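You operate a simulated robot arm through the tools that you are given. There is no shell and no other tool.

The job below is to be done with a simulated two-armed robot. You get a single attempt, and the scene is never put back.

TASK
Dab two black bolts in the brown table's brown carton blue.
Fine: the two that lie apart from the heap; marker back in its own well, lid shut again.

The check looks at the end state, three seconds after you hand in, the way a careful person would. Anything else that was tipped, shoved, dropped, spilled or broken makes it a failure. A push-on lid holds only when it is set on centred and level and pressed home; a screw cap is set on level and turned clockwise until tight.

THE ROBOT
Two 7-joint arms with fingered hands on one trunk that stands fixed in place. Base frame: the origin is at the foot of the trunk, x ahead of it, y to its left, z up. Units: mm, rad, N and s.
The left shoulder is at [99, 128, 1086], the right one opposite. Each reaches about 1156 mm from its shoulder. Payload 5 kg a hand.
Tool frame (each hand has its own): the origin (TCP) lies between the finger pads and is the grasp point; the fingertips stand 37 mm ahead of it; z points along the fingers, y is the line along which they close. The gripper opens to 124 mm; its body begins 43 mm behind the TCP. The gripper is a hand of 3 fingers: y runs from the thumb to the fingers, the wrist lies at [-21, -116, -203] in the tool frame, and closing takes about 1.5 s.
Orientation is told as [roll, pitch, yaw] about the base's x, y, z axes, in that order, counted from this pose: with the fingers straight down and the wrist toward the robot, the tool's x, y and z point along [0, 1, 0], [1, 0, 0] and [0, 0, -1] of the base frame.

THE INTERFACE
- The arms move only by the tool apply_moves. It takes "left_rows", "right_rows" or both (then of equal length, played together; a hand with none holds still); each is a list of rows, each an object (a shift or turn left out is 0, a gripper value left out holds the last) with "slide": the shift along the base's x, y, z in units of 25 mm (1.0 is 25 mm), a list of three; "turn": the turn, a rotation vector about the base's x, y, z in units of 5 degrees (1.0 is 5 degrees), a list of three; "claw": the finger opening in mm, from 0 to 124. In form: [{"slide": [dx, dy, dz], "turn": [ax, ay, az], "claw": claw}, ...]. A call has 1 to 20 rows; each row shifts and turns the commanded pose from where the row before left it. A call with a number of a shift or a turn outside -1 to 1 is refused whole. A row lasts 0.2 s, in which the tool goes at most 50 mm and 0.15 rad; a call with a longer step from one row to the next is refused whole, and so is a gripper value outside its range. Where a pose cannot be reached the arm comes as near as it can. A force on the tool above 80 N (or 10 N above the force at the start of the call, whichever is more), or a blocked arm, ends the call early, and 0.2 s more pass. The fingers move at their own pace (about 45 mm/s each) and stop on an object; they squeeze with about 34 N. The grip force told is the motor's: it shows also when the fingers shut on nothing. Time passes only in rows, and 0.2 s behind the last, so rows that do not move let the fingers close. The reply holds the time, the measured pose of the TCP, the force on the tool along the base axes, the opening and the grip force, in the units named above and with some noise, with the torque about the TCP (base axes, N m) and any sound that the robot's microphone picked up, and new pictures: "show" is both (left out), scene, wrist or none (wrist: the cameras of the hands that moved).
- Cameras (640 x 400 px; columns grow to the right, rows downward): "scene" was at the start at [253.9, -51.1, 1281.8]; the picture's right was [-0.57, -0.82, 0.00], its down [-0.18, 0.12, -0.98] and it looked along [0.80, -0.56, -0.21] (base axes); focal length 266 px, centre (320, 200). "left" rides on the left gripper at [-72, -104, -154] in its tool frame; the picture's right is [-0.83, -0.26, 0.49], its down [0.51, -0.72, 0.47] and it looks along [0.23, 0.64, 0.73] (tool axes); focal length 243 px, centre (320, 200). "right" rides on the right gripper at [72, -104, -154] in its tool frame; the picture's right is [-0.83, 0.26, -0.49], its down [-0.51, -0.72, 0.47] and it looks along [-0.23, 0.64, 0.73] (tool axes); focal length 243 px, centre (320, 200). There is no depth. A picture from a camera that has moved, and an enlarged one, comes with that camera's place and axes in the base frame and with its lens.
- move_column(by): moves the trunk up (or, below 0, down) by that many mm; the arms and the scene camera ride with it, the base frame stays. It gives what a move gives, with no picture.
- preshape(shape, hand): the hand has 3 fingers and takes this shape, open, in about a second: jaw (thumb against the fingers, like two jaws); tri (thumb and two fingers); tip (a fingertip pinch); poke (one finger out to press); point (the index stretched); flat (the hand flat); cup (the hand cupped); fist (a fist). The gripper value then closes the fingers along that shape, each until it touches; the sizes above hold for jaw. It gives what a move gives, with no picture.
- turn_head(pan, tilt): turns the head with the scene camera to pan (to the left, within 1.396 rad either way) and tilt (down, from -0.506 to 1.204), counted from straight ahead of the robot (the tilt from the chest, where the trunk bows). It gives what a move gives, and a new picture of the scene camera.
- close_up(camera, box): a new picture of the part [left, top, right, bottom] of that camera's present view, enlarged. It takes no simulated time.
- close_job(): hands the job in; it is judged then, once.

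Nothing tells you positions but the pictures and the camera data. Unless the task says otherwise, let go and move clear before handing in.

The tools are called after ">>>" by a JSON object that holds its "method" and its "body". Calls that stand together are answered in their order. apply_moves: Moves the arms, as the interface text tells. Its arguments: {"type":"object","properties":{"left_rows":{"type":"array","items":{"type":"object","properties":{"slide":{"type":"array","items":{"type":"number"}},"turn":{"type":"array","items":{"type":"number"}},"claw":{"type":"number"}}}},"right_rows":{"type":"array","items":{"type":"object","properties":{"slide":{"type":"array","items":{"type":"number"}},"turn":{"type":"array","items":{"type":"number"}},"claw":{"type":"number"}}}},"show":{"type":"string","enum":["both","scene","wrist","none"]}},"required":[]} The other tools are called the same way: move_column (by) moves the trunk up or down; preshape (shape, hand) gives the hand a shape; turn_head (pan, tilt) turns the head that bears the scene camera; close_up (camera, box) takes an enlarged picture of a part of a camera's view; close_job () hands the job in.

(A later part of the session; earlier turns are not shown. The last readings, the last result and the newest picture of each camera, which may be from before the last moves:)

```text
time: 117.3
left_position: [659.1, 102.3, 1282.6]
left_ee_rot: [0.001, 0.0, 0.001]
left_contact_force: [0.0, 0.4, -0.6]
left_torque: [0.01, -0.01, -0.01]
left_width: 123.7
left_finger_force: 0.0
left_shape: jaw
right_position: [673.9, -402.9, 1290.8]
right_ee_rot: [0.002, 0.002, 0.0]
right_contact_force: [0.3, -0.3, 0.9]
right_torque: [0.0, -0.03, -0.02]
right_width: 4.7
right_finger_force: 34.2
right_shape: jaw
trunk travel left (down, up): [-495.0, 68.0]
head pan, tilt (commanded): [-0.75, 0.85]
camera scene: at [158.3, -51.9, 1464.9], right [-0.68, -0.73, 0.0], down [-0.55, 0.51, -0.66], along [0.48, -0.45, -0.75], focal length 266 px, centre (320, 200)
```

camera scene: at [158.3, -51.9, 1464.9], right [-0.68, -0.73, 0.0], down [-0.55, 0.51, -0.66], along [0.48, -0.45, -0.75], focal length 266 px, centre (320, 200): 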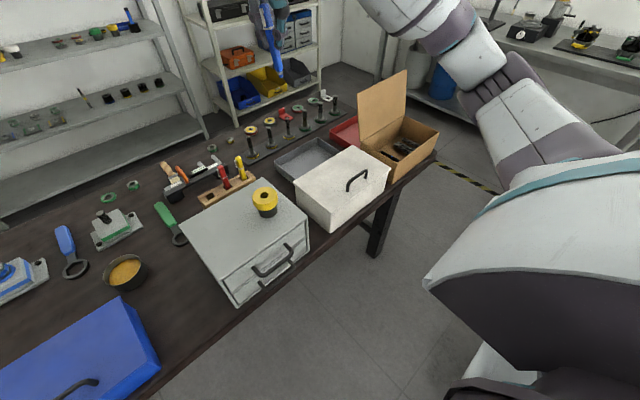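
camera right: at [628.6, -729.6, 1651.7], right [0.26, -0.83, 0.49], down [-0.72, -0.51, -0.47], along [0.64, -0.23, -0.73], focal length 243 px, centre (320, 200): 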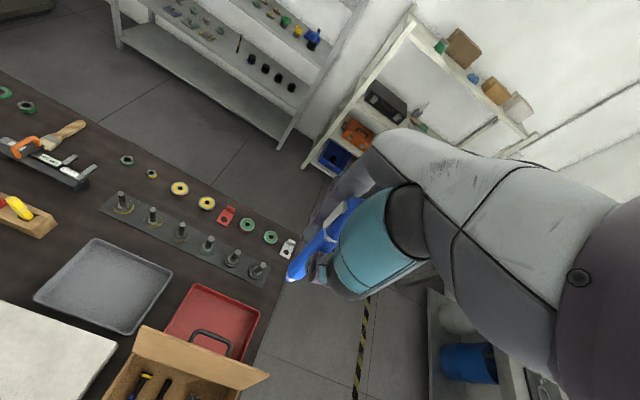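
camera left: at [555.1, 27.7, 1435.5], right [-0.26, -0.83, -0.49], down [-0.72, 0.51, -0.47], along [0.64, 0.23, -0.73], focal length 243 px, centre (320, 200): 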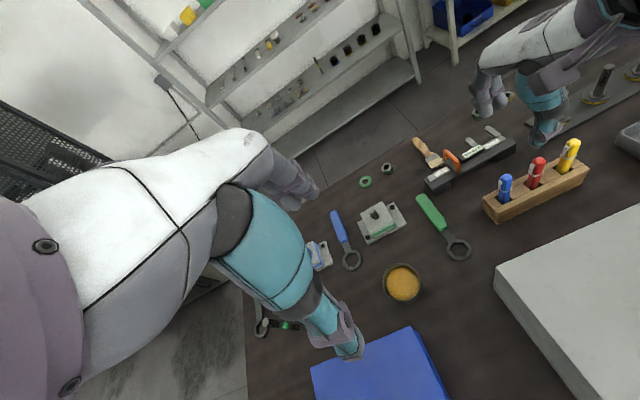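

The elbow is out to the side here. Yawing the hand about 40° should bring the forearm in from the right, away from the drawer unit and the yellow item, and yaw doesn't matter for the marker. I'll do that here in free air.

>>> {"method": "apply_moves", "body": {"right_rows": [{"turn": [0, 0, 0.8]}, {"turn": [0, 0, 0.8]}, {"turn": [0, 0, 0.8]}, {"turn": [0, 0, 0.8]}, {"turn": [0, 0, 0.8]}, {"turn": [0, 0, 0.8]}, {"turn": [0, 0, 0.8]}, {"turn": [0, 0, 0.8]}, {"turn": [0, 0, 0.8]}, {"turn": [0, 0, 0.8]}, {}]}}

```text
time: 119.7
left_position: [660.5, 101.4, 1282.6]
left_ee_rot: [0.001, -0.002, -0.001]
left_contact_force: [0.7, -0.5, 0.7]
left_torque: [0.06, 0.0, -0.04]
left_width: 123.3
left_finger_force: 0.0
left_shape: jaw
right_position: [675.0, -401.6, 1289.4]
right_ee_rot: [0.002, 0.002, 0.698]
right_contact_force: [0.8, -0.1, -1.0]
right_torque: [-0.05, -0.01, 0.04]
right_width: 4.9
right_finger_force: 33.9
right_shape: jaw
trunk travel left (down, up): [-495.0, 68.0]
head pan, tilt (commanded): [-0.75, 0.85]
camera scene: at [158.9, -51.4, 1464.8], right [-0.68, -0.73, 0.0], down [-0.55, 0.51, -0.66], along [0.48, -0.45, -0.75], focal length 266 px, centre (320, 200)
camera right: at [548.5, -413.3, 1444.7], right [0.74, -0.47, 0.49], down [-0.23, -0.85, -0.47], along [0.64, 0.23, -0.73], focal length 243 px, centre (320, 200)
```

scene: 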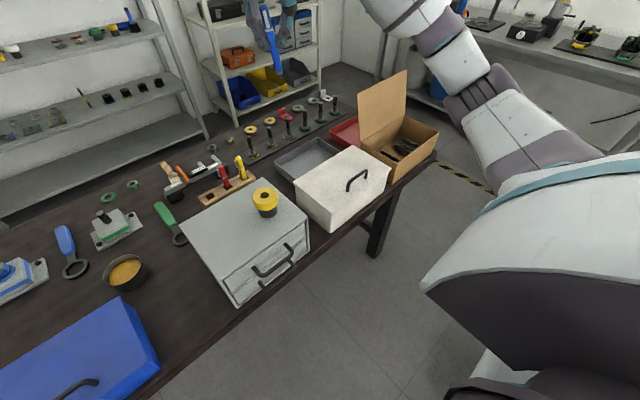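
right: 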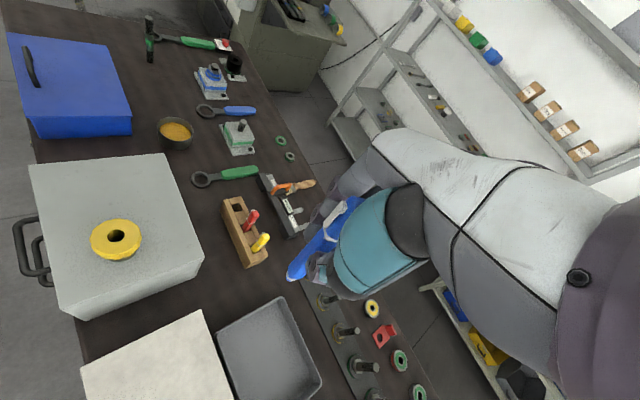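

Good. I'll move over the marker block with this yaw and check the arm's clearance.

>>> {"method": "apply_moves", "body": {"right_rows": [{"slide": [0.484, 0.88, -0.6]}, {"slide": [0.484, 0.88, -0.6]}, {"slide": [0.484, 0.88, -0.6]}, {"slide": [0.484, 0.88, -0.6]}, {"slide": [0.484, 0.88, -0.6]}, {"slide": [0.484, 0.88, -0.6]}, {"slide": [0.484, 0.88, -0.6]}, {"slide": [0.484, 0.88, -0.6]}, {"slide": [0.484, 0.88, -0.6]}, {"slide": [0.484, 0.88, -0.6]}, {}]}}

```text
time: 122.1
left_position: [660.0, 102.4, 1282.4]
left_ee_rot: [0.001, 0.002, 0.001]
left_contact_force: [0.2, -0.1, -0.4]
left_torque: [0.07, -0.01, -0.04]
left_width: 123.6
left_finger_force: 0.1
left_shape: jaw
right_position: [796.4, -183.2, 1139.5]
right_ee_rot: [0.002, 0.001, 0.7]
right_contact_force: [0.3, 0.6, -0.3]
right_torque: [0.05, 0.02, 0.01]
right_width: 4.9
right_finger_force: 34.2
right_shape: jaw
trunk travel left (down, up): [-495.0, 68.0]
head pan, tilt (commanded): [-0.75, 0.85]
camera scene: at [158.5, -52.0, 1464.8], right [-0.68, -0.73, 0.0], down [-0.55, 0.51, -0.66], along [0.48, -0.45, -0.75], focal length 266 px, centre (320, 200)
camera right: at [670.7, -194.3, 1294.1], right [0.74, -0.47, 0.49], down [-0.23, -0.85, -0.47], along [0.64, 0.23, -0.73], focal length 243 px, centre (320, 200)
```

scene: 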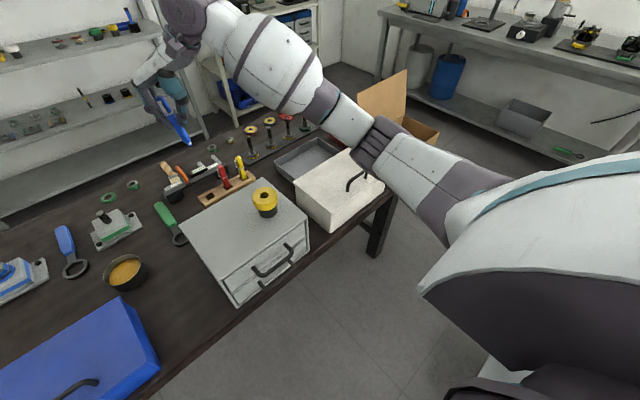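
right: 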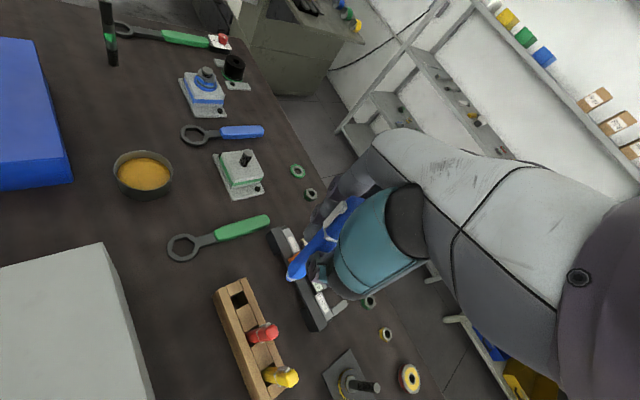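

Clearance is better with the yaw. I'll raise the trunk the remaining bit so the elbow stays higher when I lower the marker.

>>> {"method": "move_column", "body": {"by": 66}}

>>> {"method": "apply_moves", "body": {"right_rows": [{"slide": [0, 0.05, -0.9]}, {"slide": [0, 0, -0.9]}, {"slide": [0, 0, -0.9]}, {"slide": [0, 0, -0.9]}, {"slide": [0, 0, -0.9]}, {"slide": [0, 0, -0.9]}, {}]}}

```text
time: 123.1
left_position: [662.0, 102.7, 1343.9]
left_ee_rot: [0.0, 0.005, -0.001]
left_contact_force: [-0.2, -0.5, -1.4]
left_torque: [0.02, -0.02, -0.01]
left_width: 123.7
left_finger_force: 0.1
left_shape: jaw
right_position: [796.4, -184.1, 1200.5]
right_ee_rot: [0.005, 0.008, 0.698]
right_contact_force: [0.2, -0.7, -0.5]
right_torque: [-0.01, 0.03, 0.03]
right_width: 4.8
right_finger_force: 34.2
right_shape: jaw
trunk travel left (down, up): [-561.0, 2.0]
head pan, tilt (commanded): [-0.75, 0.85]
```

```text
time: 124.7
left_position: [659.6, 102.6, 1349.1]
left_ee_rot: [0.0, -0.001, -0.002]
left_contact_force: [-0.7, -0.3, 0.8]
left_torque: [0.02, -0.01, -0.01]
left_width: 123.9
left_finger_force: 0.1
left_shape: jaw
right_position: [793.8, -180.9, 1069.1]
right_ee_rot: [0.0, 0.003, 0.697]
right_contact_force: [-0.2, -0.2, -0.3]
right_torque: [-0.02, -0.02, 0.0]
right_width: 4.5
right_finger_force: 33.7
right_shape: jaw
trunk travel left (down, up): [-561.0, 2.0]
head pan, tilt (commanded): [-0.75, 0.85]
camera scene: at [86.7, -51.3, 1543.0], right [-0.68, -0.73, 0.0], down [-0.55, 0.51, -0.66], along [0.48, -0.45, -0.75], focal length 266 px, centre (320, 200)
camera right: at [668.7, -191.7, 1224.9], right [0.73, -0.47, 0.49], down [-0.23, -0.85, -0.47], along [0.64, 0.23, -0.73], focal length 243 px, centre (320, 200)
```

scene: 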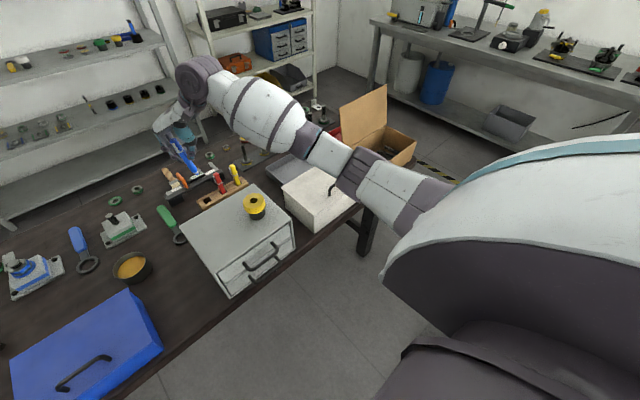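
right: 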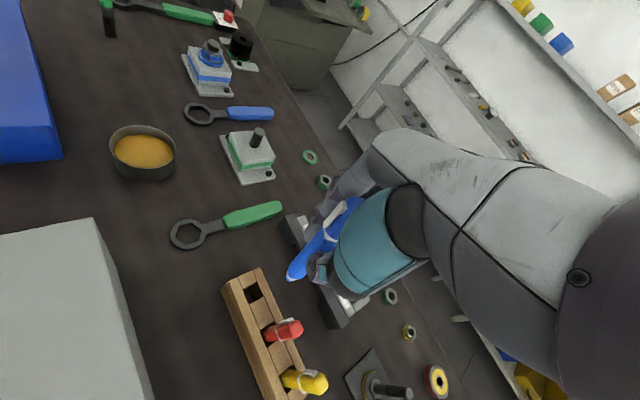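

The elbow is now nicely high and the forearm is clear. I'll take zooms to align the nib with the well in this new hand orientation.

>>> {"method": "close_up", "body": {"camera": "right", "box": [215, 220, 335, 340]}}

>>> {"method": "close_up", "body": {"camera": "left", "box": [460, 110, 600, 250]}}

>>> {"method": "close_up", "body": {"camera": "scene", "box": [140, 110, 260, 220]}}

```text
3.33 times, centred on (275, 280) of right
camera zoom: at [668.7, -191.7, 1224.9], right [0.73, -0.47, 0.49], down [-0.23, -0.85, -0.47], along [0.64, 0.23, -0.73], focal length 809 px, centre (470, -67)
```

zoom: 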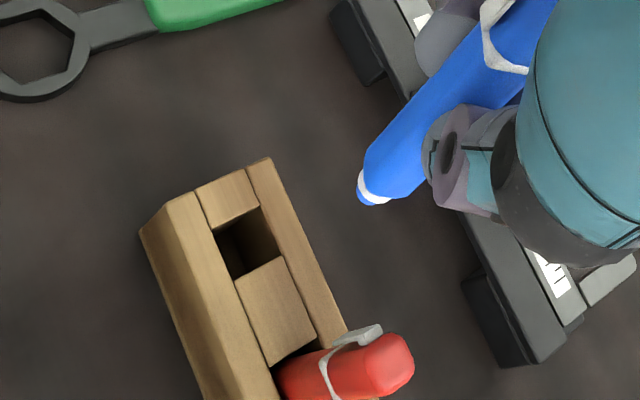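

```text
2.86 times, centred on (530, 180) of left
camera zoom: at [555.5, 28.6, 1501.5], right [-0.26, -0.83, -0.49], down [-0.72, 0.51, -0.47], along [0.64, 0.23, -0.73], focal length 693 px, centre (-280, 257)
```

zoom: 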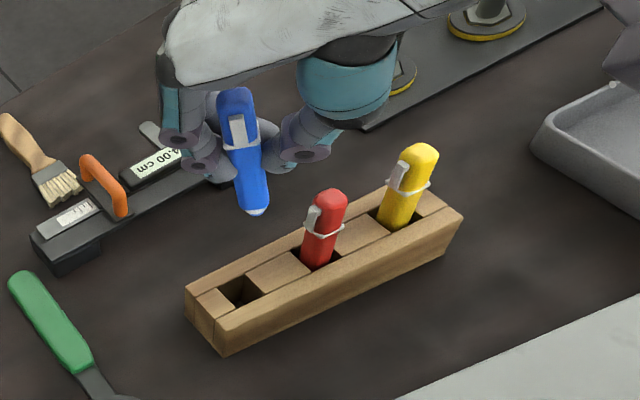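

```text
3.64 times, centred on (200, 165) of scene
camera zoom: at [86.7, -51.3, 1543.0], right [-0.68, -0.73, 0.0], down [-0.55, 0.51, -0.66], along [0.48, -0.45, -0.75], focal length 966 px, centre (756, 327)
```

zoom: 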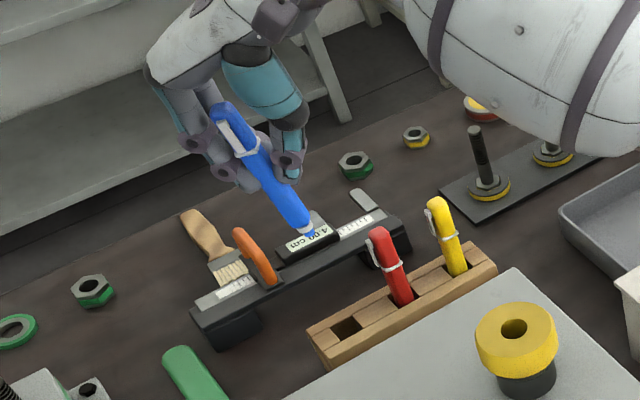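

The views are clear now. The marker leans about 8° in the hand (nib toward −x/−y), so I'll rotate the hand slightly to bring it upright, then re-measure against the well.

>>> {"method": "apply_moves", "body": {"right_rows": [{"turn": [0.44, -0.27, 0]}, {"turn": [0.44, -0.27, 0]}, {"turn": [0.44, -0.28, 0]}, {}], "show": "none"}}

>>> {"method": "close_up", "body": {"camera": "right", "box": [215, 220, 335, 340]}}

>>> {"method": "close_up", "body": {"camera": "left", "box": [480, 110, 580, 240]}}

>>> {"method": "close_up", "body": {"camera": "scene", "box": [150, 120, 230, 210]}}

```text
time: 125.7
left_position: [660.2, 102.1, 1346.9]
left_ee_rot: [-0.001, 0.001, 0.001]
left_contact_force: [0.7, 0.4, 0.2]
left_torque: [-0.01, 0.0, -0.01]
left_width: 123.8
left_finger_force: 0.0
left_shape: jaw
right_position: [795.4, -181.5, 1070.5]
right_ee_rot: [0.043, -0.125, 0.692]
right_contact_force: [0.0, 1.2, -0.5]
right_torque: [-0.02, -0.01, -0.02]
right_width: 4.6
right_finger_force: 33.8
right_shape: jaw
trunk travel left (down, up): [-561.0, 2.0]
head pan, tilt (commanded): [-0.75, 0.85]
```

```text
3.33 times, centred on (275, 280) of right
camera zoom: at [658.9, -209.4, 1213.5], right [0.7, -0.52, 0.48], down [-0.19, -0.79, -0.58], along [0.69, 0.31, -0.65], focal length 809 px, centre (470, -67)
```

zoom: 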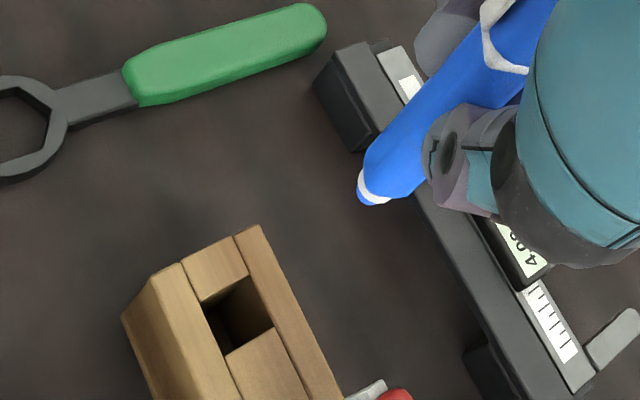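

```text
3.08 times, centred on (530, 175) of left
camera zoom: at [556.3, 28.5, 1500.8], right [-0.26, -0.83, -0.49], down [-0.72, 0.51, -0.47], along [0.64, 0.23, -0.73], focal length 746 px, centre (-326, 277)
```

zoom: 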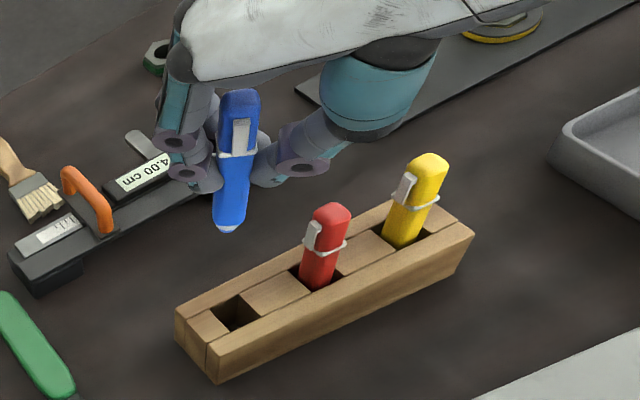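

```text
4.44 times, centred on (190, 165) of scene
camera zoom: at [87.6, -51.4, 1542.9], right [-0.68, -0.73, 0.0], down [-0.55, 0.51, -0.66], along [0.48, -0.45, -0.75], focal length 1181 px, centre (898, 356)
```

zoom: 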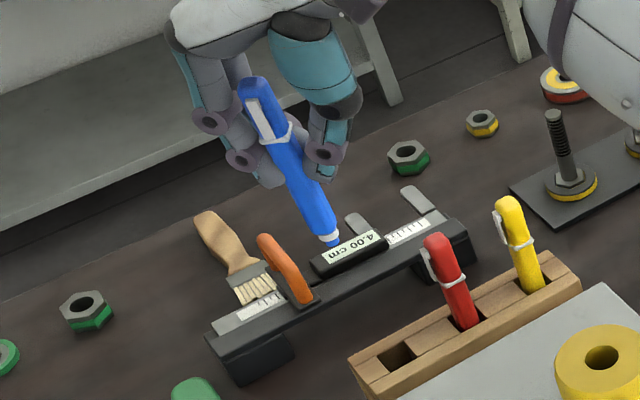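

The marker is now upright. All three cameras agree the nib must move about (−7.5, −4.7) mm to be over the well. I'll shift and descend part of the way, then re-check.

>>> {"method": "apply_moves", "body": {"right_rows": [{"slide": [-0.3, -0.19, -0.6]}, {"slide": [0, 0, -0.9]}, {"slide": [0, 0, -0.9]}, {"slide": [0, 0, -0.8]}, {}], "show": "scene"}}

>>> {"method": "close_up", "body": {"camera": "right", "box": [215, 200, 335, 320]}}

>>> {"method": "close_up", "body": {"camera": "left", "box": [480, 110, 580, 240]}}

>>> {"method": "close_up", "body": {"camera": "scene", "box": [150, 130, 230, 220]}}

```text
time: 126.9
left_position: [660.3, 101.6, 1348.1]
left_ee_rot: [-0.001, -0.002, -0.001]
left_contact_force: [-0.3, 0.1, -0.1]
left_torque: [-0.01, 0.0, 0.01]
left_width: 123.9
left_finger_force: 0.1
left_shape: jaw
right_position: [789.1, -185.9, 989.7]
right_ee_rot: [0.047, -0.126, 0.694]
right_contact_force: [0.4, 0.0, 0.0]
right_torque: [-0.02, -0.01, 0.02]
right_width: 4.8
right_finger_force: 34.4
right_shape: jaw
trunk travel left (down, up): [-561.0, 2.0]
head pan, tilt (commanded): [-0.75, 0.85]
camera scene: at [87.3, -51.2, 1542.9], right [-0.68, -0.73, 0.0], down [-0.55, 0.51, -0.66], along [0.48, -0.45, -0.75], focal length 266 px, centre (320, 200)
```

scene: 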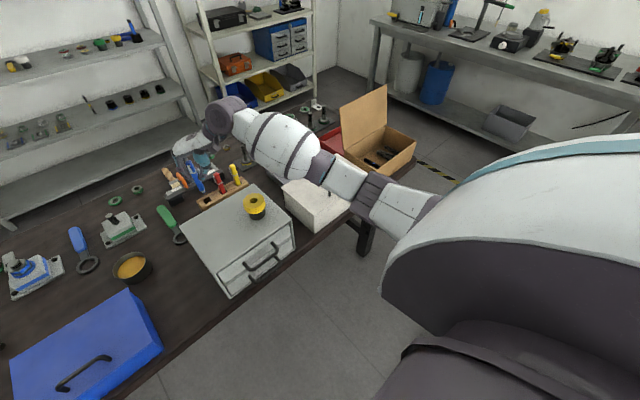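

```text
3.33 times, centred on (275, 260) of right
camera zoom: at [651.5, -213.6, 1133.5], right [0.7, -0.52, 0.48], down [-0.19, -0.79, -0.58], along [0.69, 0.31, -0.65], focal length 809 px, centre (470, 0)
```

zoom: 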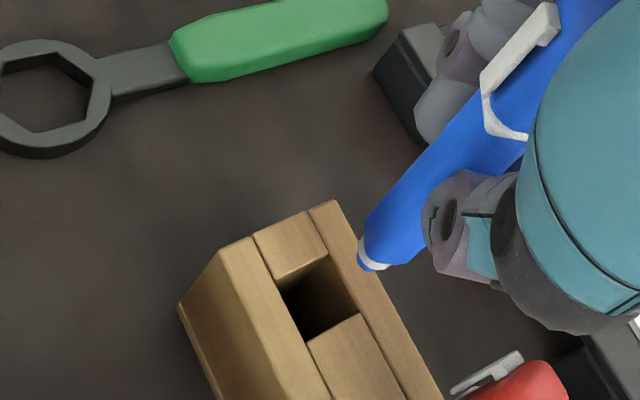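

```text
3.08 times, centred on (530, 175) of left
camera zoom: at [556.1, 28.7, 1501.1], right [-0.26, -0.83, -0.49], down [-0.72, 0.51, -0.47], along [0.64, 0.23, -0.73], focal length 746 px, centre (-326, 277)
```

zoom: 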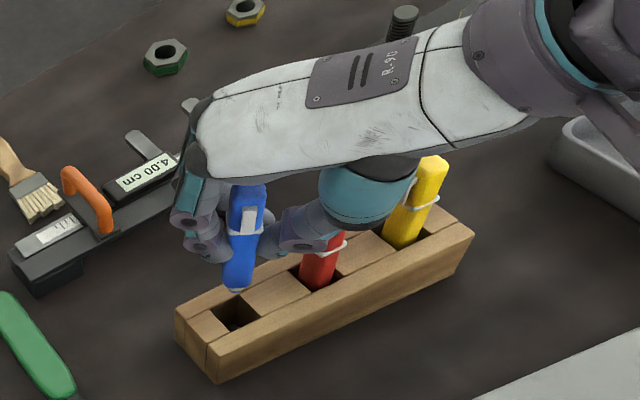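

```text
4.44 times, centred on (190, 175) of scene
camera zoom: at [87.3, -51.2, 1542.9], right [-0.68, -0.73, 0.0], down [-0.55, 0.51, -0.66], along [0.48, -0.45, -0.75], focal length 1181 px, centre (898, 311)
```

zoom: 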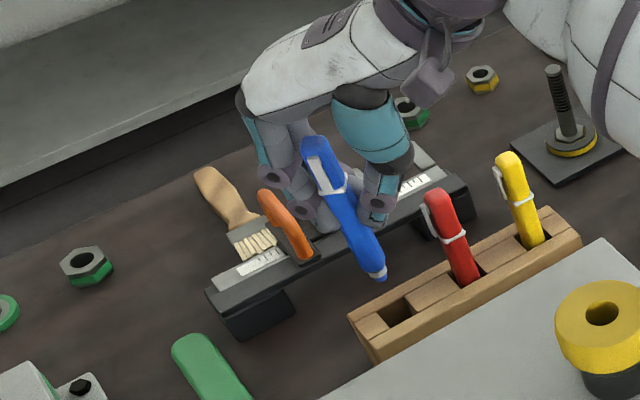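

Now only about 1.5 mm off. I'll make the fine correction and lower until the nib is just above the well mouth.

>>> {"method": "apply_moves", "body": {"right_rows": [{"slide": [-0.06, 0.02, -0.3]}, {"slide": [0, 0, -0.4]}, {"slide": [0, 0, -0.4]}, {}], "show": "none"}}

>>> {"method": "close_up", "body": {"camera": "right", "box": [235, 190, 335, 290]}}

>>> {"method": "close_up", "body": {"camera": "left", "box": [490, 130, 580, 240]}}

>>> {"method": "close_up", "body": {"camera": "scene", "box": [160, 140, 240, 220]}}

```text
time: 127.9
left_position: [661.0, 101.5, 1349.1]
left_ee_rot: [0.001, 0.0, 0.0]
left_contact_force: [-0.4, -0.1, -0.6]
left_torque: [-0.03, -0.01, 0.02]
left_width: 123.7
left_finger_force: 0.0
left_shape: jaw
right_position: [786.4, -184.9, 963.5]
right_ee_rot: [0.042, -0.126, 0.693]
right_contact_force: [0.3, -0.1, 0.0]
right_torque: [0.03, 0.03, 0.03]
right_width: 4.8
right_finger_force: 34.3
right_shape: jaw
trunk travel left (down, up): [-561.0, 2.0]
head pan, tilt (commanded): [-0.75, 0.85]
```

```text
4.00 times, centred on (285, 240) of right
camera zoom: at [650.1, -213.0, 1106.8], right [0.7, -0.52, 0.48], down [-0.19, -0.79, -0.58], along [0.69, 0.31, -0.65], focal length 970 px, centre (460, 40)
```

zoom: 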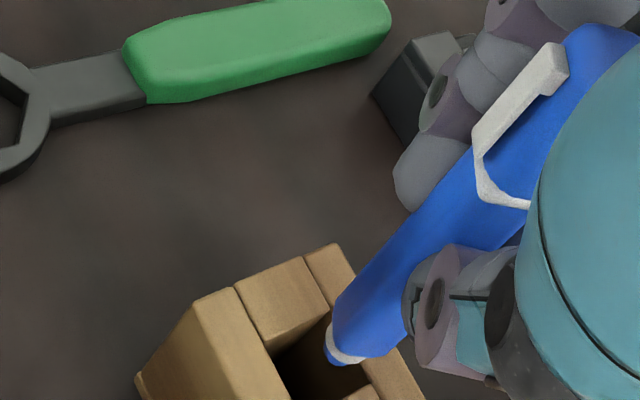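

```text
3.64 times, centred on (535, 185) of left
camera zoom: at [556.1, 28.4, 1501.0], right [-0.26, -0.83, -0.49], down [-0.72, 0.51, -0.47], along [0.64, 0.23, -0.73], focal length 882 px, centre (-462, 254)
```

zoom: 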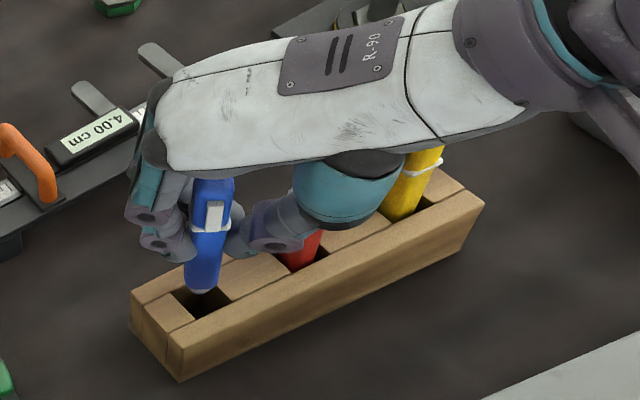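

```text
5.00 times, centred on (200, 180) of scene
camera zoom: at [87.3, -51.5, 1542.9], right [-0.68, -0.73, 0.0], down [-0.55, 0.51, -0.66], along [0.48, -0.45, -0.75], focal length 1328 px, centre (920, 300)
```

zoom: 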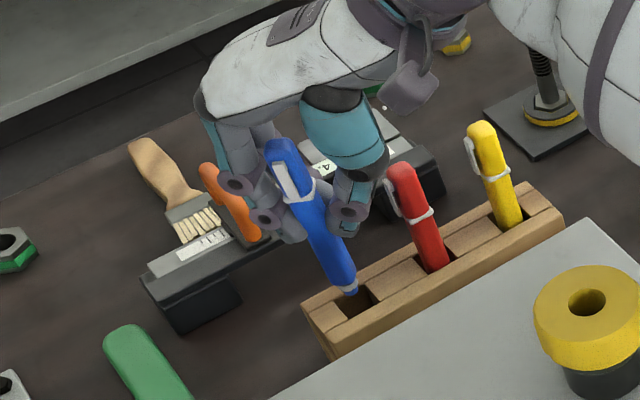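

The nib is within about 1 mm of the well's centre. I'll lower it gently into the well, checking force.

>>> {"method": "apply_moves", "body": {"right_rows": [{"slide": [0, -0.03, -0.2]}, {"slide": [0, 0, -0.25]}, {"slide": [0, 0, -0.25]}, {"slide": [0, 0, -0.2]}, {}], "show": "none"}}

>>> {"method": "close_up", "body": {"camera": "left", "box": [490, 130, 580, 240]}}

>>> {"method": "close_up", "body": {"camera": "scene", "box": [160, 140, 240, 220]}}

```text
time: 129.1
left_position: [658.8, 103.6, 1349.9]
left_ee_rot: [0.001, -0.002, 0.0]
left_contact_force: [0.0, 0.7, -0.6]
left_torque: [0.01, 0.0, -0.03]
left_width: 123.7
left_finger_force: 0.0
left_shape: jaw
right_position: [786.3, -186.8, 942.1]
right_ee_rot: [0.042, -0.127, 0.694]
right_contact_force: [-1.4, 0.0, 7.3]
right_torque: [0.02, 0.02, 0.03]
right_width: 5.1
right_finger_force: 34.3
right_shape: jaw
trunk travel left (down, up): [-561.0, 2.0]
head pan, tilt (commanded): [-0.75, 0.85]
```

```text
3.64 times, centred on (535, 185) of left
camera zoom: at [554.9, 28.7, 1501.9], right [-0.26, -0.83, -0.49], down [-0.72, 0.51, -0.47], along [0.64, 0.23, -0.73], focal length 882 px, centre (-462, 254)
```

zoom: 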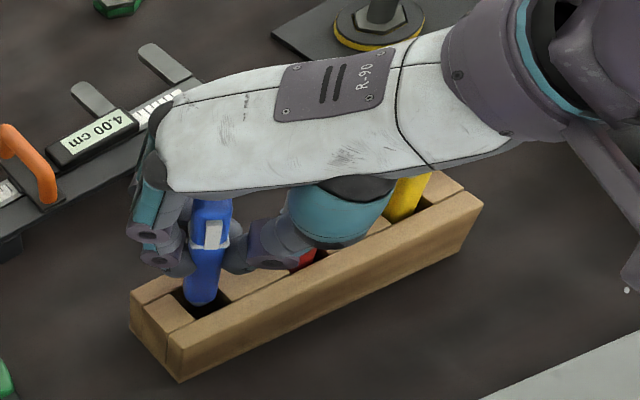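

```text
5.00 times, centred on (200, 180) of scene
camera zoom: at [86.1, -51.2, 1543.1], right [-0.68, -0.73, 0.0], down [-0.55, 0.51, -0.66], along [0.48, -0.45, -0.75], focal length 1328 px, centre (920, 300)
```

zoom: 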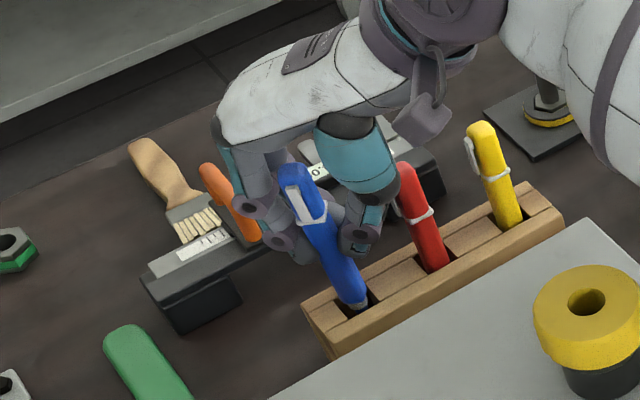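

There's a slight upward force of about 7 N. I'll look more closely to see what's touching before going on.

>>> {"method": "close_up", "body": {"camera": "scene", "box": [190, 160, 230, 210]}}

>>> {"method": "close_up", "body": {"camera": "left", "box": [525, 180, 575, 230]}}

>>> {"method": "close_up", "body": {"camera": "right", "box": [240, 190, 400, 330]}}

```text
8.00 times, centred on (210, 185) of scene
camera zoom: at [86.1, -51.2, 1543.1], right [-0.68, -0.73, 0.0], down [-0.55, 0.51, -0.66], along [0.48, -0.45, -0.75], focal length 2125 px, centre (1200, 320)
```

zoom: 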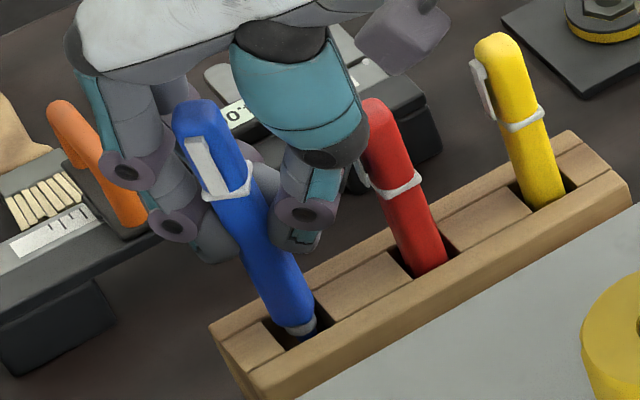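

```text
8.00 times, centred on (550, 205) of left
camera zoom: at [554.9, 28.7, 1501.9], right [-0.26, -0.83, -0.49], down [-0.72, 0.51, -0.47], along [0.64, 0.23, -0.73], focal length 1941 px, centre (-1520, 160)
```

zoom: 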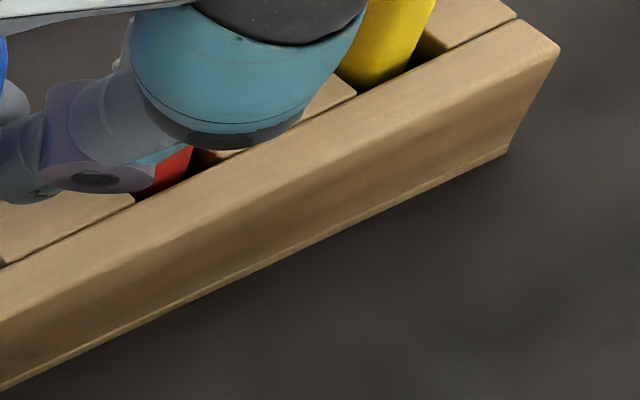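

```text
2.86 times, centred on (320, 260) of right
camera zoom: at [649.7, -213.9, 1086.0], right [0.7, -0.52, 0.49], down [-0.19, -0.79, -0.58], along [0.69, 0.31, -0.65], focal length 693 px, centre (320, 29)
```

zoom: 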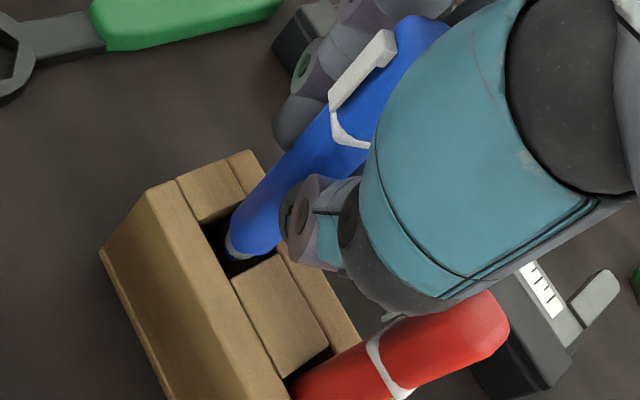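

>>> {"method": "close_up", "body": {"camera": "right", "box": [270, 225, 330, 285]}}

>>> {"method": "close_up", "body": {"camera": "left", "box": [510, 170, 560, 230]}}

>>> {"method": "close_up", "body": {"camera": "scene", "box": [190, 185, 225, 215]}}

```text
6.67 times, centred on (300, 255) of right
camera zoom: at [649.7, -213.9, 1086.0], right [0.7, -0.52, 0.49], down [-0.19, -0.79, -0.58], along [0.69, 0.31, -0.65], focal length 1618 px, centre (453, -167)
```

zoom: 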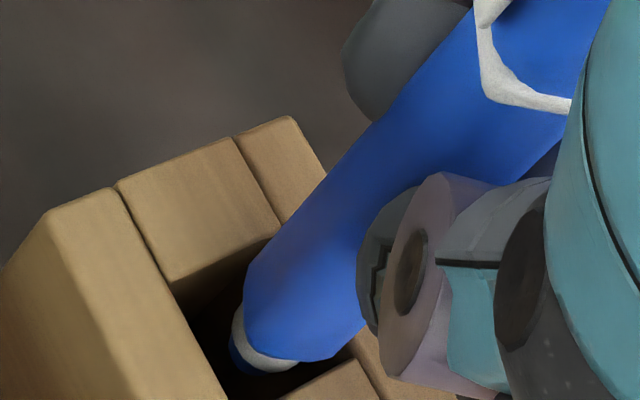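

```text
6.67 times, centred on (535, 200) of left
camera zoom: at [554.9, 28.7, 1501.9], right [-0.26, -0.83, -0.49], down [-0.72, 0.51, -0.47], along [0.64, 0.23, -0.73], focal length 1618 px, centre (-1113, 200)
```

zoom: 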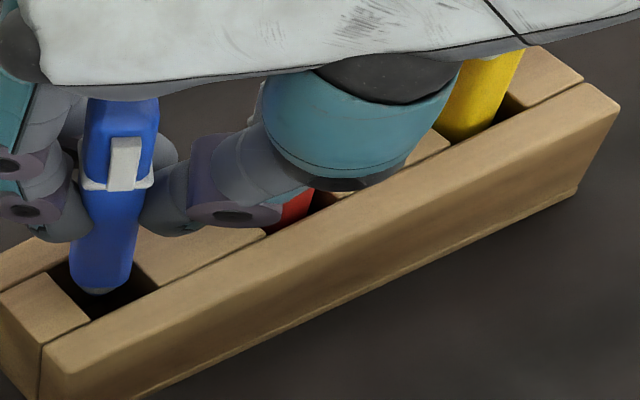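

```text
13.33 times, centred on (208, 200) of scene
camera zoom: at [86.1, -51.2, 1543.1], right [-0.68, -0.73, 0.0], down [-0.55, 0.51, -0.66], along [0.48, -0.45, -0.75], focal length 3542 px, centre (1820, 200)
```

zoom: 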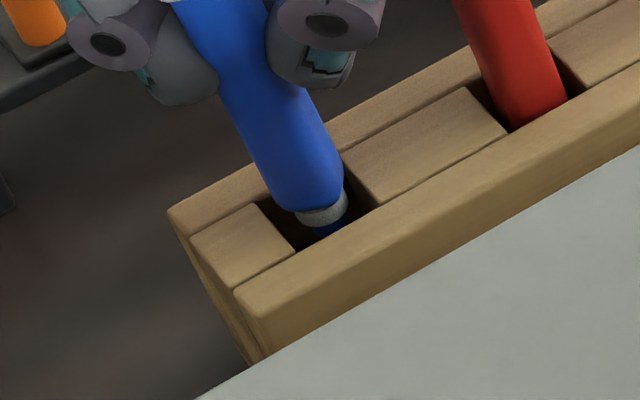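

The nib is inside the well mouth but the marker's shoulder seems to brush the back rail. I'll lift slightly, shift 2 mm toward −x, and try again gently.

>>> {"method": "apply_moves", "body": {"right_rows": [{"slide": [0, 0, 0.12]}, {"slide": [-0.08, 0, 0]}, {"slide": [0, 0, -0.12]}, {"slide": [0, 0, -0.08]}, {}], "show": "none"}}

>>> {"method": "close_up", "body": {"camera": "scene", "box": [190, 185, 225, 215]}}

>>> {"method": "close_up", "body": {"camera": "right", "box": [270, 225, 330, 285]}}

```text
time: 130.3
left_position: [658.3, 102.0, 1349.2]
left_ee_rot: [0.0, -0.002, 0.0]
left_contact_force: [0.7, 0.8, -0.8]
left_torque: [0.01, 0.02, 0.02]
left_width: 123.3
left_finger_force: 0.1
left_shape: jaw
right_position: [783.8, -186.4, 941.6]
right_ee_rot: [0.041, -0.129, 0.694]
right_contact_force: [-0.5, 2.6, 15.3]
right_torque: [0.11, -0.13, -0.02]
right_width: 5.3
right_finger_force: 34.7
right_shape: jaw
trunk travel left (down, up): [-561.0, 2.0]
head pan, tilt (commanded): [-0.75, 0.85]
```

```text
13.33 times, centred on (208, 200) of scene
camera zoom: at [85.0, -50.7, 1543.2], right [-0.68, -0.73, 0.0], down [-0.55, 0.51, -0.66], along [0.48, -0.45, -0.75], focal length 3542 px, centre (1820, 200)
```

zoom: 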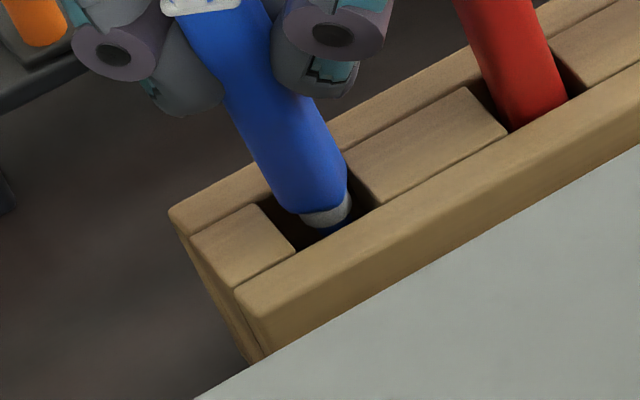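

```text
6.67 times, centred on (300, 255) of right
camera zoom: at [646.3, -213.6, 1084.9], right [0.7, -0.52, 0.49], down [-0.19, -0.79, -0.58], along [0.69, 0.31, -0.65], focal length 1618 px, centre (453, -167)
```

zoom: 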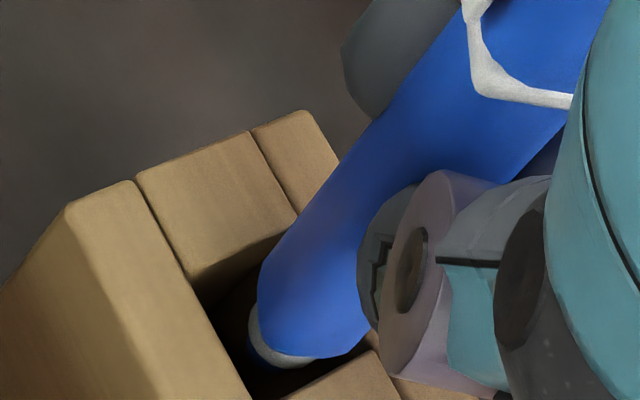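

The marker is tight against the −y spacer. I'll lift a little, shift about 4 mm toward +y, and lower again.

>>> {"method": "apply_moves", "body": {"right_rows": [{"slide": [0, 0, 0.2]}, {"slide": [0.02, 0.15, 0]}, {"slide": [0, 0, -0.12]}, {"slide": [0, 0, -0.08]}, {}], "show": "none"}}

>>> {"method": "close_up", "body": {"camera": "scene", "box": [190, 185, 225, 215]}}

>>> {"method": "close_up", "body": {"camera": "right", "box": [270, 225, 330, 285]}}

>>> {"method": "close_up", "body": {"camera": "left", "box": [505, 170, 555, 230]}}

```text
time: 131.5
left_position: [657.9, 102.8, 1351.7]
left_ee_rot: [0.0, -0.002, -0.001]
left_contact_force: [0.2, 0.8, -0.3]
left_torque: [0.01, 0.0, 0.01]
left_width: 123.7
left_finger_force: 0.0
left_shape: jaw
right_position: [783.0, -183.8, 940.9]
right_ee_rot: [0.041, -0.128, 0.694]
right_contact_force: [-3.1, -2.6, 16.0]
right_torque: [-0.15, -0.02, -0.01]
right_width: 5.8
right_finger_force: 34.2
right_shape: jaw
trunk travel left (down, up): [-561.0, 2.0]
head pan, tilt (commanded): [-0.75, 0.85]
```

```text
13.33 times, centred on (208, 200) of scene
camera zoom: at [84.3, -51.4, 1543.2], right [-0.68, -0.73, 0.0], down [-0.55, 0.51, -0.66], along [0.48, -0.45, -0.75], focal length 3542 px, centre (1820, 200)
```

zoom: 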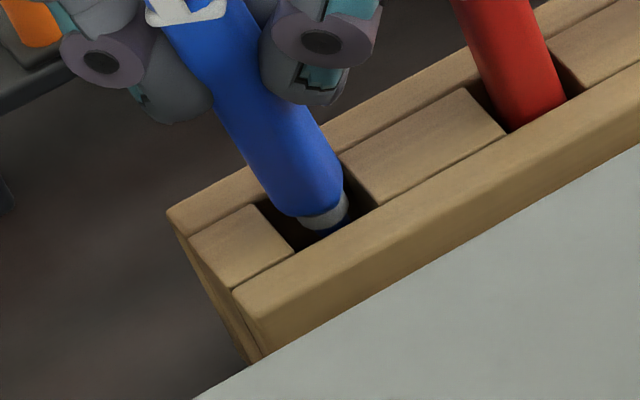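

```text
6.67 times, centred on (300, 255) of right
camera zoom: at [646.4, -210.9, 1084.7], right [0.7, -0.52, 0.49], down [-0.19, -0.79, -0.58], along [0.69, 0.31, -0.65], focal length 1618 px, centre (453, -167)
```

zoom: 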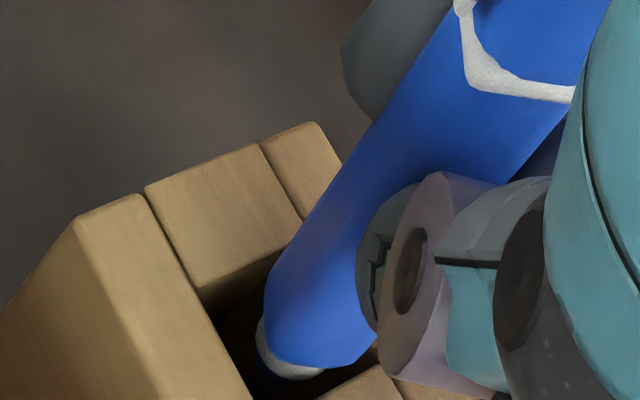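

```text
6.67 times, centred on (530, 200) of left
camera zoom: at [553.1, 28.5, 1502.5], right [-0.26, -0.83, -0.49], down [-0.72, 0.51, -0.47], along [0.64, 0.23, -0.73], focal length 1618 px, centre (-1080, 200)
```

zoom: 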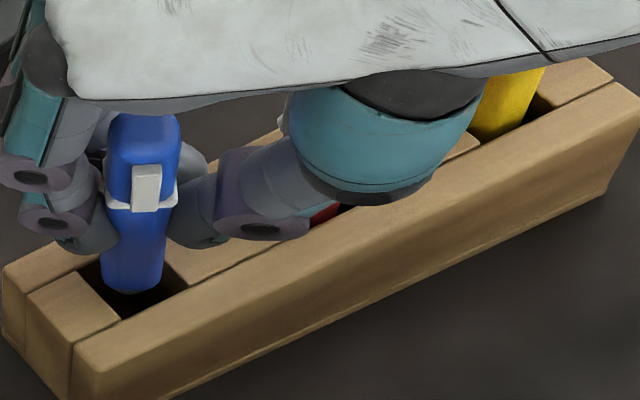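

The force persists at the same height, so the contact may be the thumb joint on the red marker instead. I'll zoom there.

>>> {"method": "close_up", "body": {"camera": "scene", "box": [205, 155, 245, 195]}}

>>> {"method": "close_up", "body": {"camera": "right", "box": [300, 240, 400, 340]}}

```text
10.00 times, centred on (225, 175) of scene
camera zoom: at [84.3, -51.4, 1543.2], right [-0.68, -0.73, 0.0], down [-0.55, 0.51, -0.66], along [0.48, -0.45, -0.75], focal length 2657 px, centre (1270, 450)
```

zoom: 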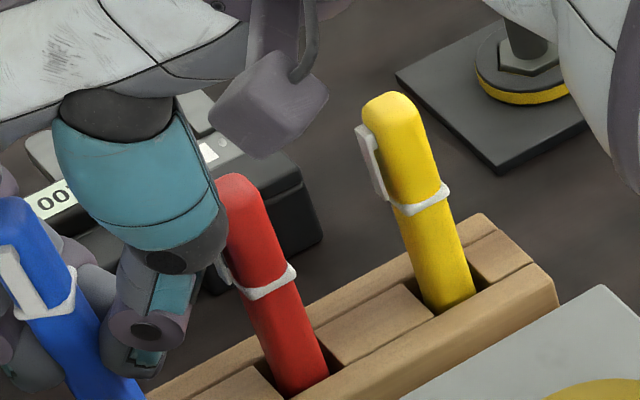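

```text
4.00 times, centred on (350, 290) of right
camera zoom: at [646.4, -210.9, 1084.7], right [0.7, -0.52, 0.49], down [-0.19, -0.79, -0.58], along [0.69, 0.31, -0.65], focal length 970 px, centre (200, -160)
```

zoom: 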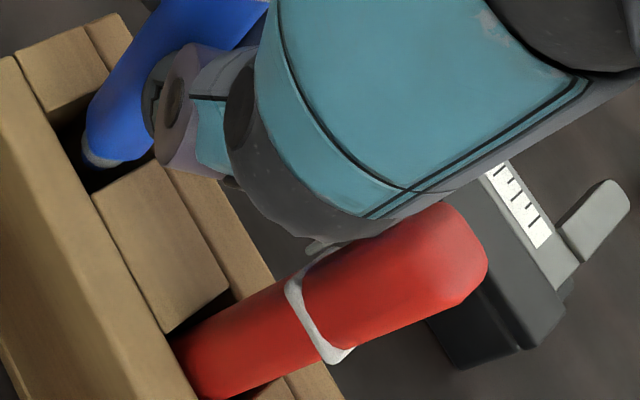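

That's it: the thumb joint is against the red marker's clip at this yaw. I'll raise the marker out, reduce the yaw so the thumb clears the red marker, and re-align.

>>> {"method": "apply_moves", "body": {"right_rows": [{"slide": [0, 0, 0.5]}, {"slide": [0, 0, 0.8]}, {"slide": [0, 0, 0.8]}, {"turn": [0, 0, -0.9]}, {"turn": [0, 0, -0.9]}, {"turn": [0, 0, -0.9]}, {"turn": [0, 0, -0.9]}, {"turn": [0, 0, -0.9]}, {"turn": [0, 0, -0.9]}, {}], "show": "scene"}}

>>> {"method": "close_up", "body": {"camera": "scene", "box": [150, 120, 250, 220]}}

>>> {"method": "close_up", "body": {"camera": "left", "box": [480, 110, 600, 240]}}

>>> {"method": "close_up", "body": {"camera": "right", "box": [215, 190, 355, 330]}}

```text
time: 133.7
left_position: [661.0, 101.8, 1349.1]
left_ee_rot: [0.0, 0.0, -0.001]
left_contact_force: [-0.1, 0.9, -0.1]
left_torque: [-0.02, -0.02, 0.03]
left_width: 123.6
left_finger_force: 0.2
left_shape: jaw
right_position: [785.0, -184.2, 991.0]
right_ee_rot: [0.042, -0.126, 0.223]
right_contact_force: [-0.1, 0.6, 0.7]
right_torque: [0.03, -0.05, -0.02]
right_width: 5.3
right_finger_force: 33.7
right_shape: jaw
trunk travel left (down, up): [-561.0, 2.0]
head pan, tilt (commanded): [-0.75, 0.85]
camera scene: at [87.6, -51.7, 1542.8], right [-0.68, -0.73, 0.0], down [-0.55, 0.51, -0.66], along [0.48, -0.45, -0.75], focal length 266 px, centre (320, 200)
```

scene: 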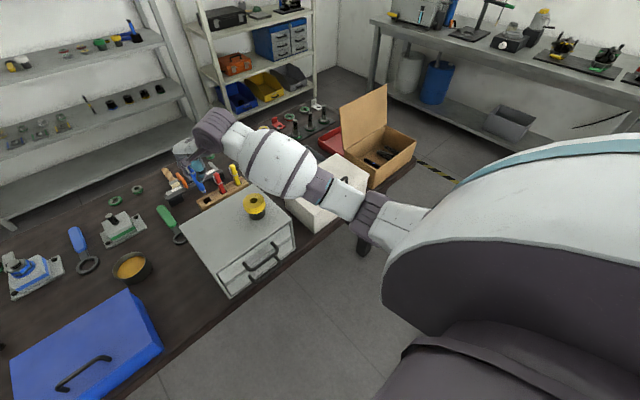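

```text
4.00 times, centred on (200, 170) of scene
camera zoom: at [87.6, -51.7, 1542.8], right [-0.68, -0.73, 0.0], down [-0.55, 0.51, -0.66], along [0.48, -0.45, -0.75], focal length 1063 px, centre (800, 320)
```

zoom: 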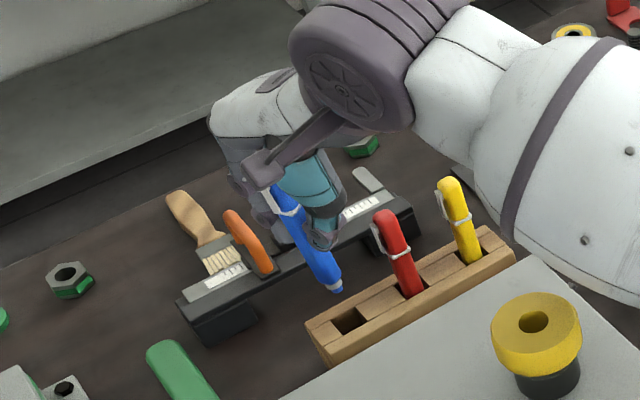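

```text
3.08 times, centred on (540, 175) of left
camera zoom: at [556.4, 28.2, 1500.8], right [-0.26, -0.83, -0.49], down [-0.72, 0.51, -0.47], along [0.64, 0.23, -0.73], focal length 746 px, centre (-357, 277)
```

zoom: 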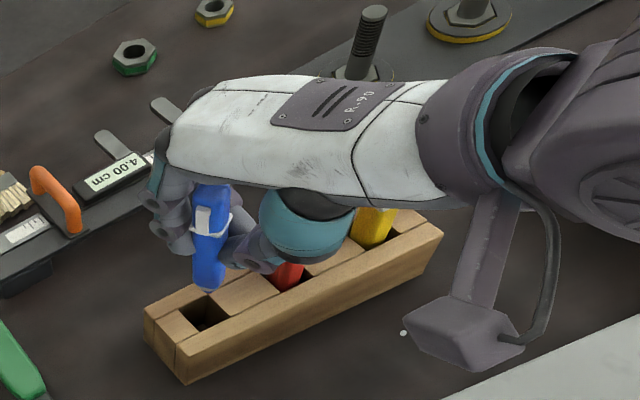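

```text
2.86 times, centred on (285, 260) of right
camera zoom: at [650.0, -145.7, 1134.5], right [0.39, -0.79, 0.48], down [-0.53, -0.62, -0.58], along [0.75, -0.03, -0.66], focal length 693 px, centre (420, 29)
```

zoom: 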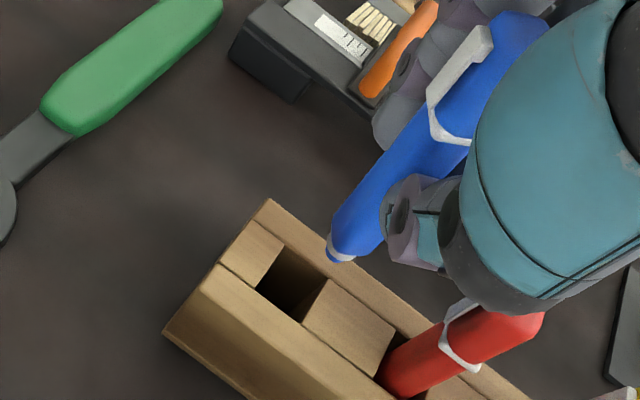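

The red marker is unaffected. The torque readings indicate the blue marker's shoulder is catching the back rail. I'll shift slightly, lower until the nib is near the mouth, and look closely again.

>>> {"method": "apply_moves", "body": {"right_rows": [{"slide": [0.06, 0.06, -0.4]}, {"slide": [0, 0, -0.5]}, {"slide": [0, 0, -0.4]}, {}], "show": "none"}}

>>> {"method": "close_up", "body": {"camera": "right", "box": [260, 205, 330, 275]}}

>>> {"method": "close_up", "body": {"camera": "scene", "box": [190, 180, 225, 215]}}

>>> {"method": "close_up", "body": {"camera": "left", "box": [505, 170, 565, 230]}}

```text
time: 134.7
left_position: [659.7, 102.0, 1347.7]
left_ee_rot: [0.0, 0.001, -0.001]
left_contact_force: [0.4, 0.0, -0.3]
left_torque: [-0.01, -0.04, 0.03]
left_width: 123.7
left_finger_force: 0.0
left_shape: jaw
right_position: [786.3, -181.5, 958.4]
right_ee_rot: [0.043, -0.125, 0.224]
right_contact_force: [0.0, -0.3, -0.4]
right_torque: [0.01, 0.01, 0.01]
right_width: 5.2
right_finger_force: 34.2
right_shape: jaw
trunk travel left (down, up): [-561.0, 2.0]
head pan, tilt (commanded): [-0.75, 0.85]
```

```text
5.71 times, centred on (295, 240) of right
camera zoom: at [651.8, -143.9, 1101.5], right [0.39, -0.78, 0.48], down [-0.53, -0.62, -0.58], along [0.76, -0.03, -0.65], focal length 1386 px, centre (463, -29)
```

zoom: 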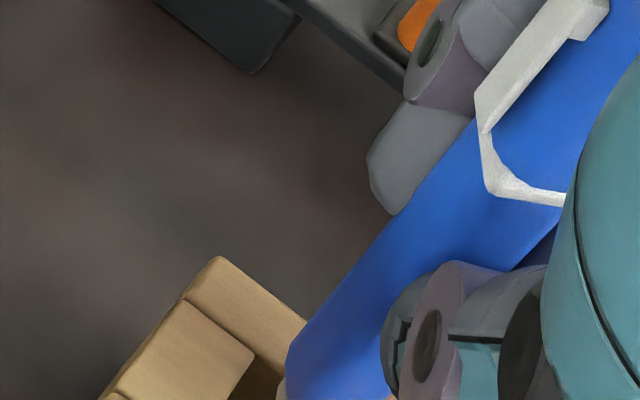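

```text
11.43 times, centred on (208, 198) of scene
camera zoom: at [87.3, -51.4, 1542.9], right [-0.68, -0.73, 0.0], down [-0.55, 0.51, -0.66], along [0.48, -0.45, -0.75], focal length 3036 px, centre (1606, 229)
```

zoom: 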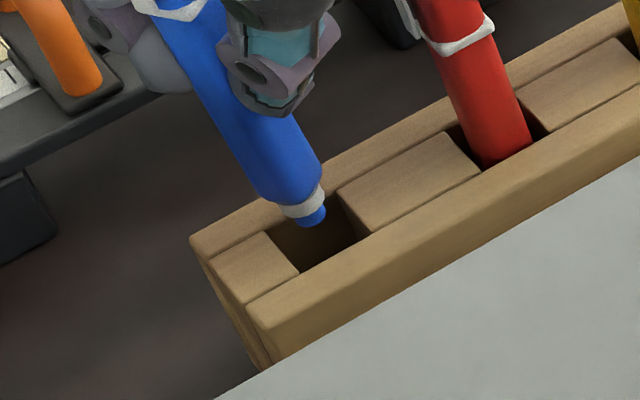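

```text
6.67 times, centred on (535, 200) of left
camera zoom: at [556.1, 28.5, 1501.0], right [-0.26, -0.83, -0.49], down [-0.72, 0.51, -0.47], along [0.64, 0.23, -0.73], focal length 1618 px, centre (-1113, 200)
```

zoom: 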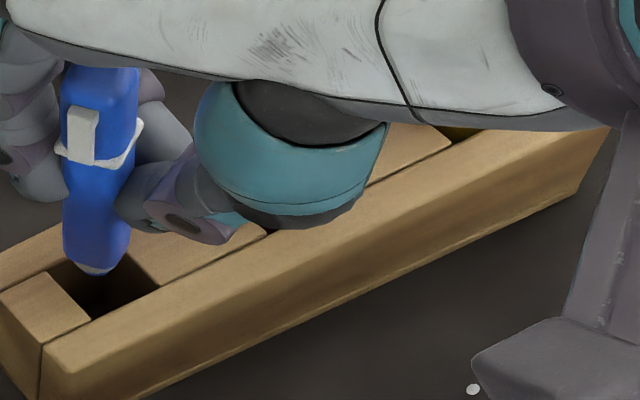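

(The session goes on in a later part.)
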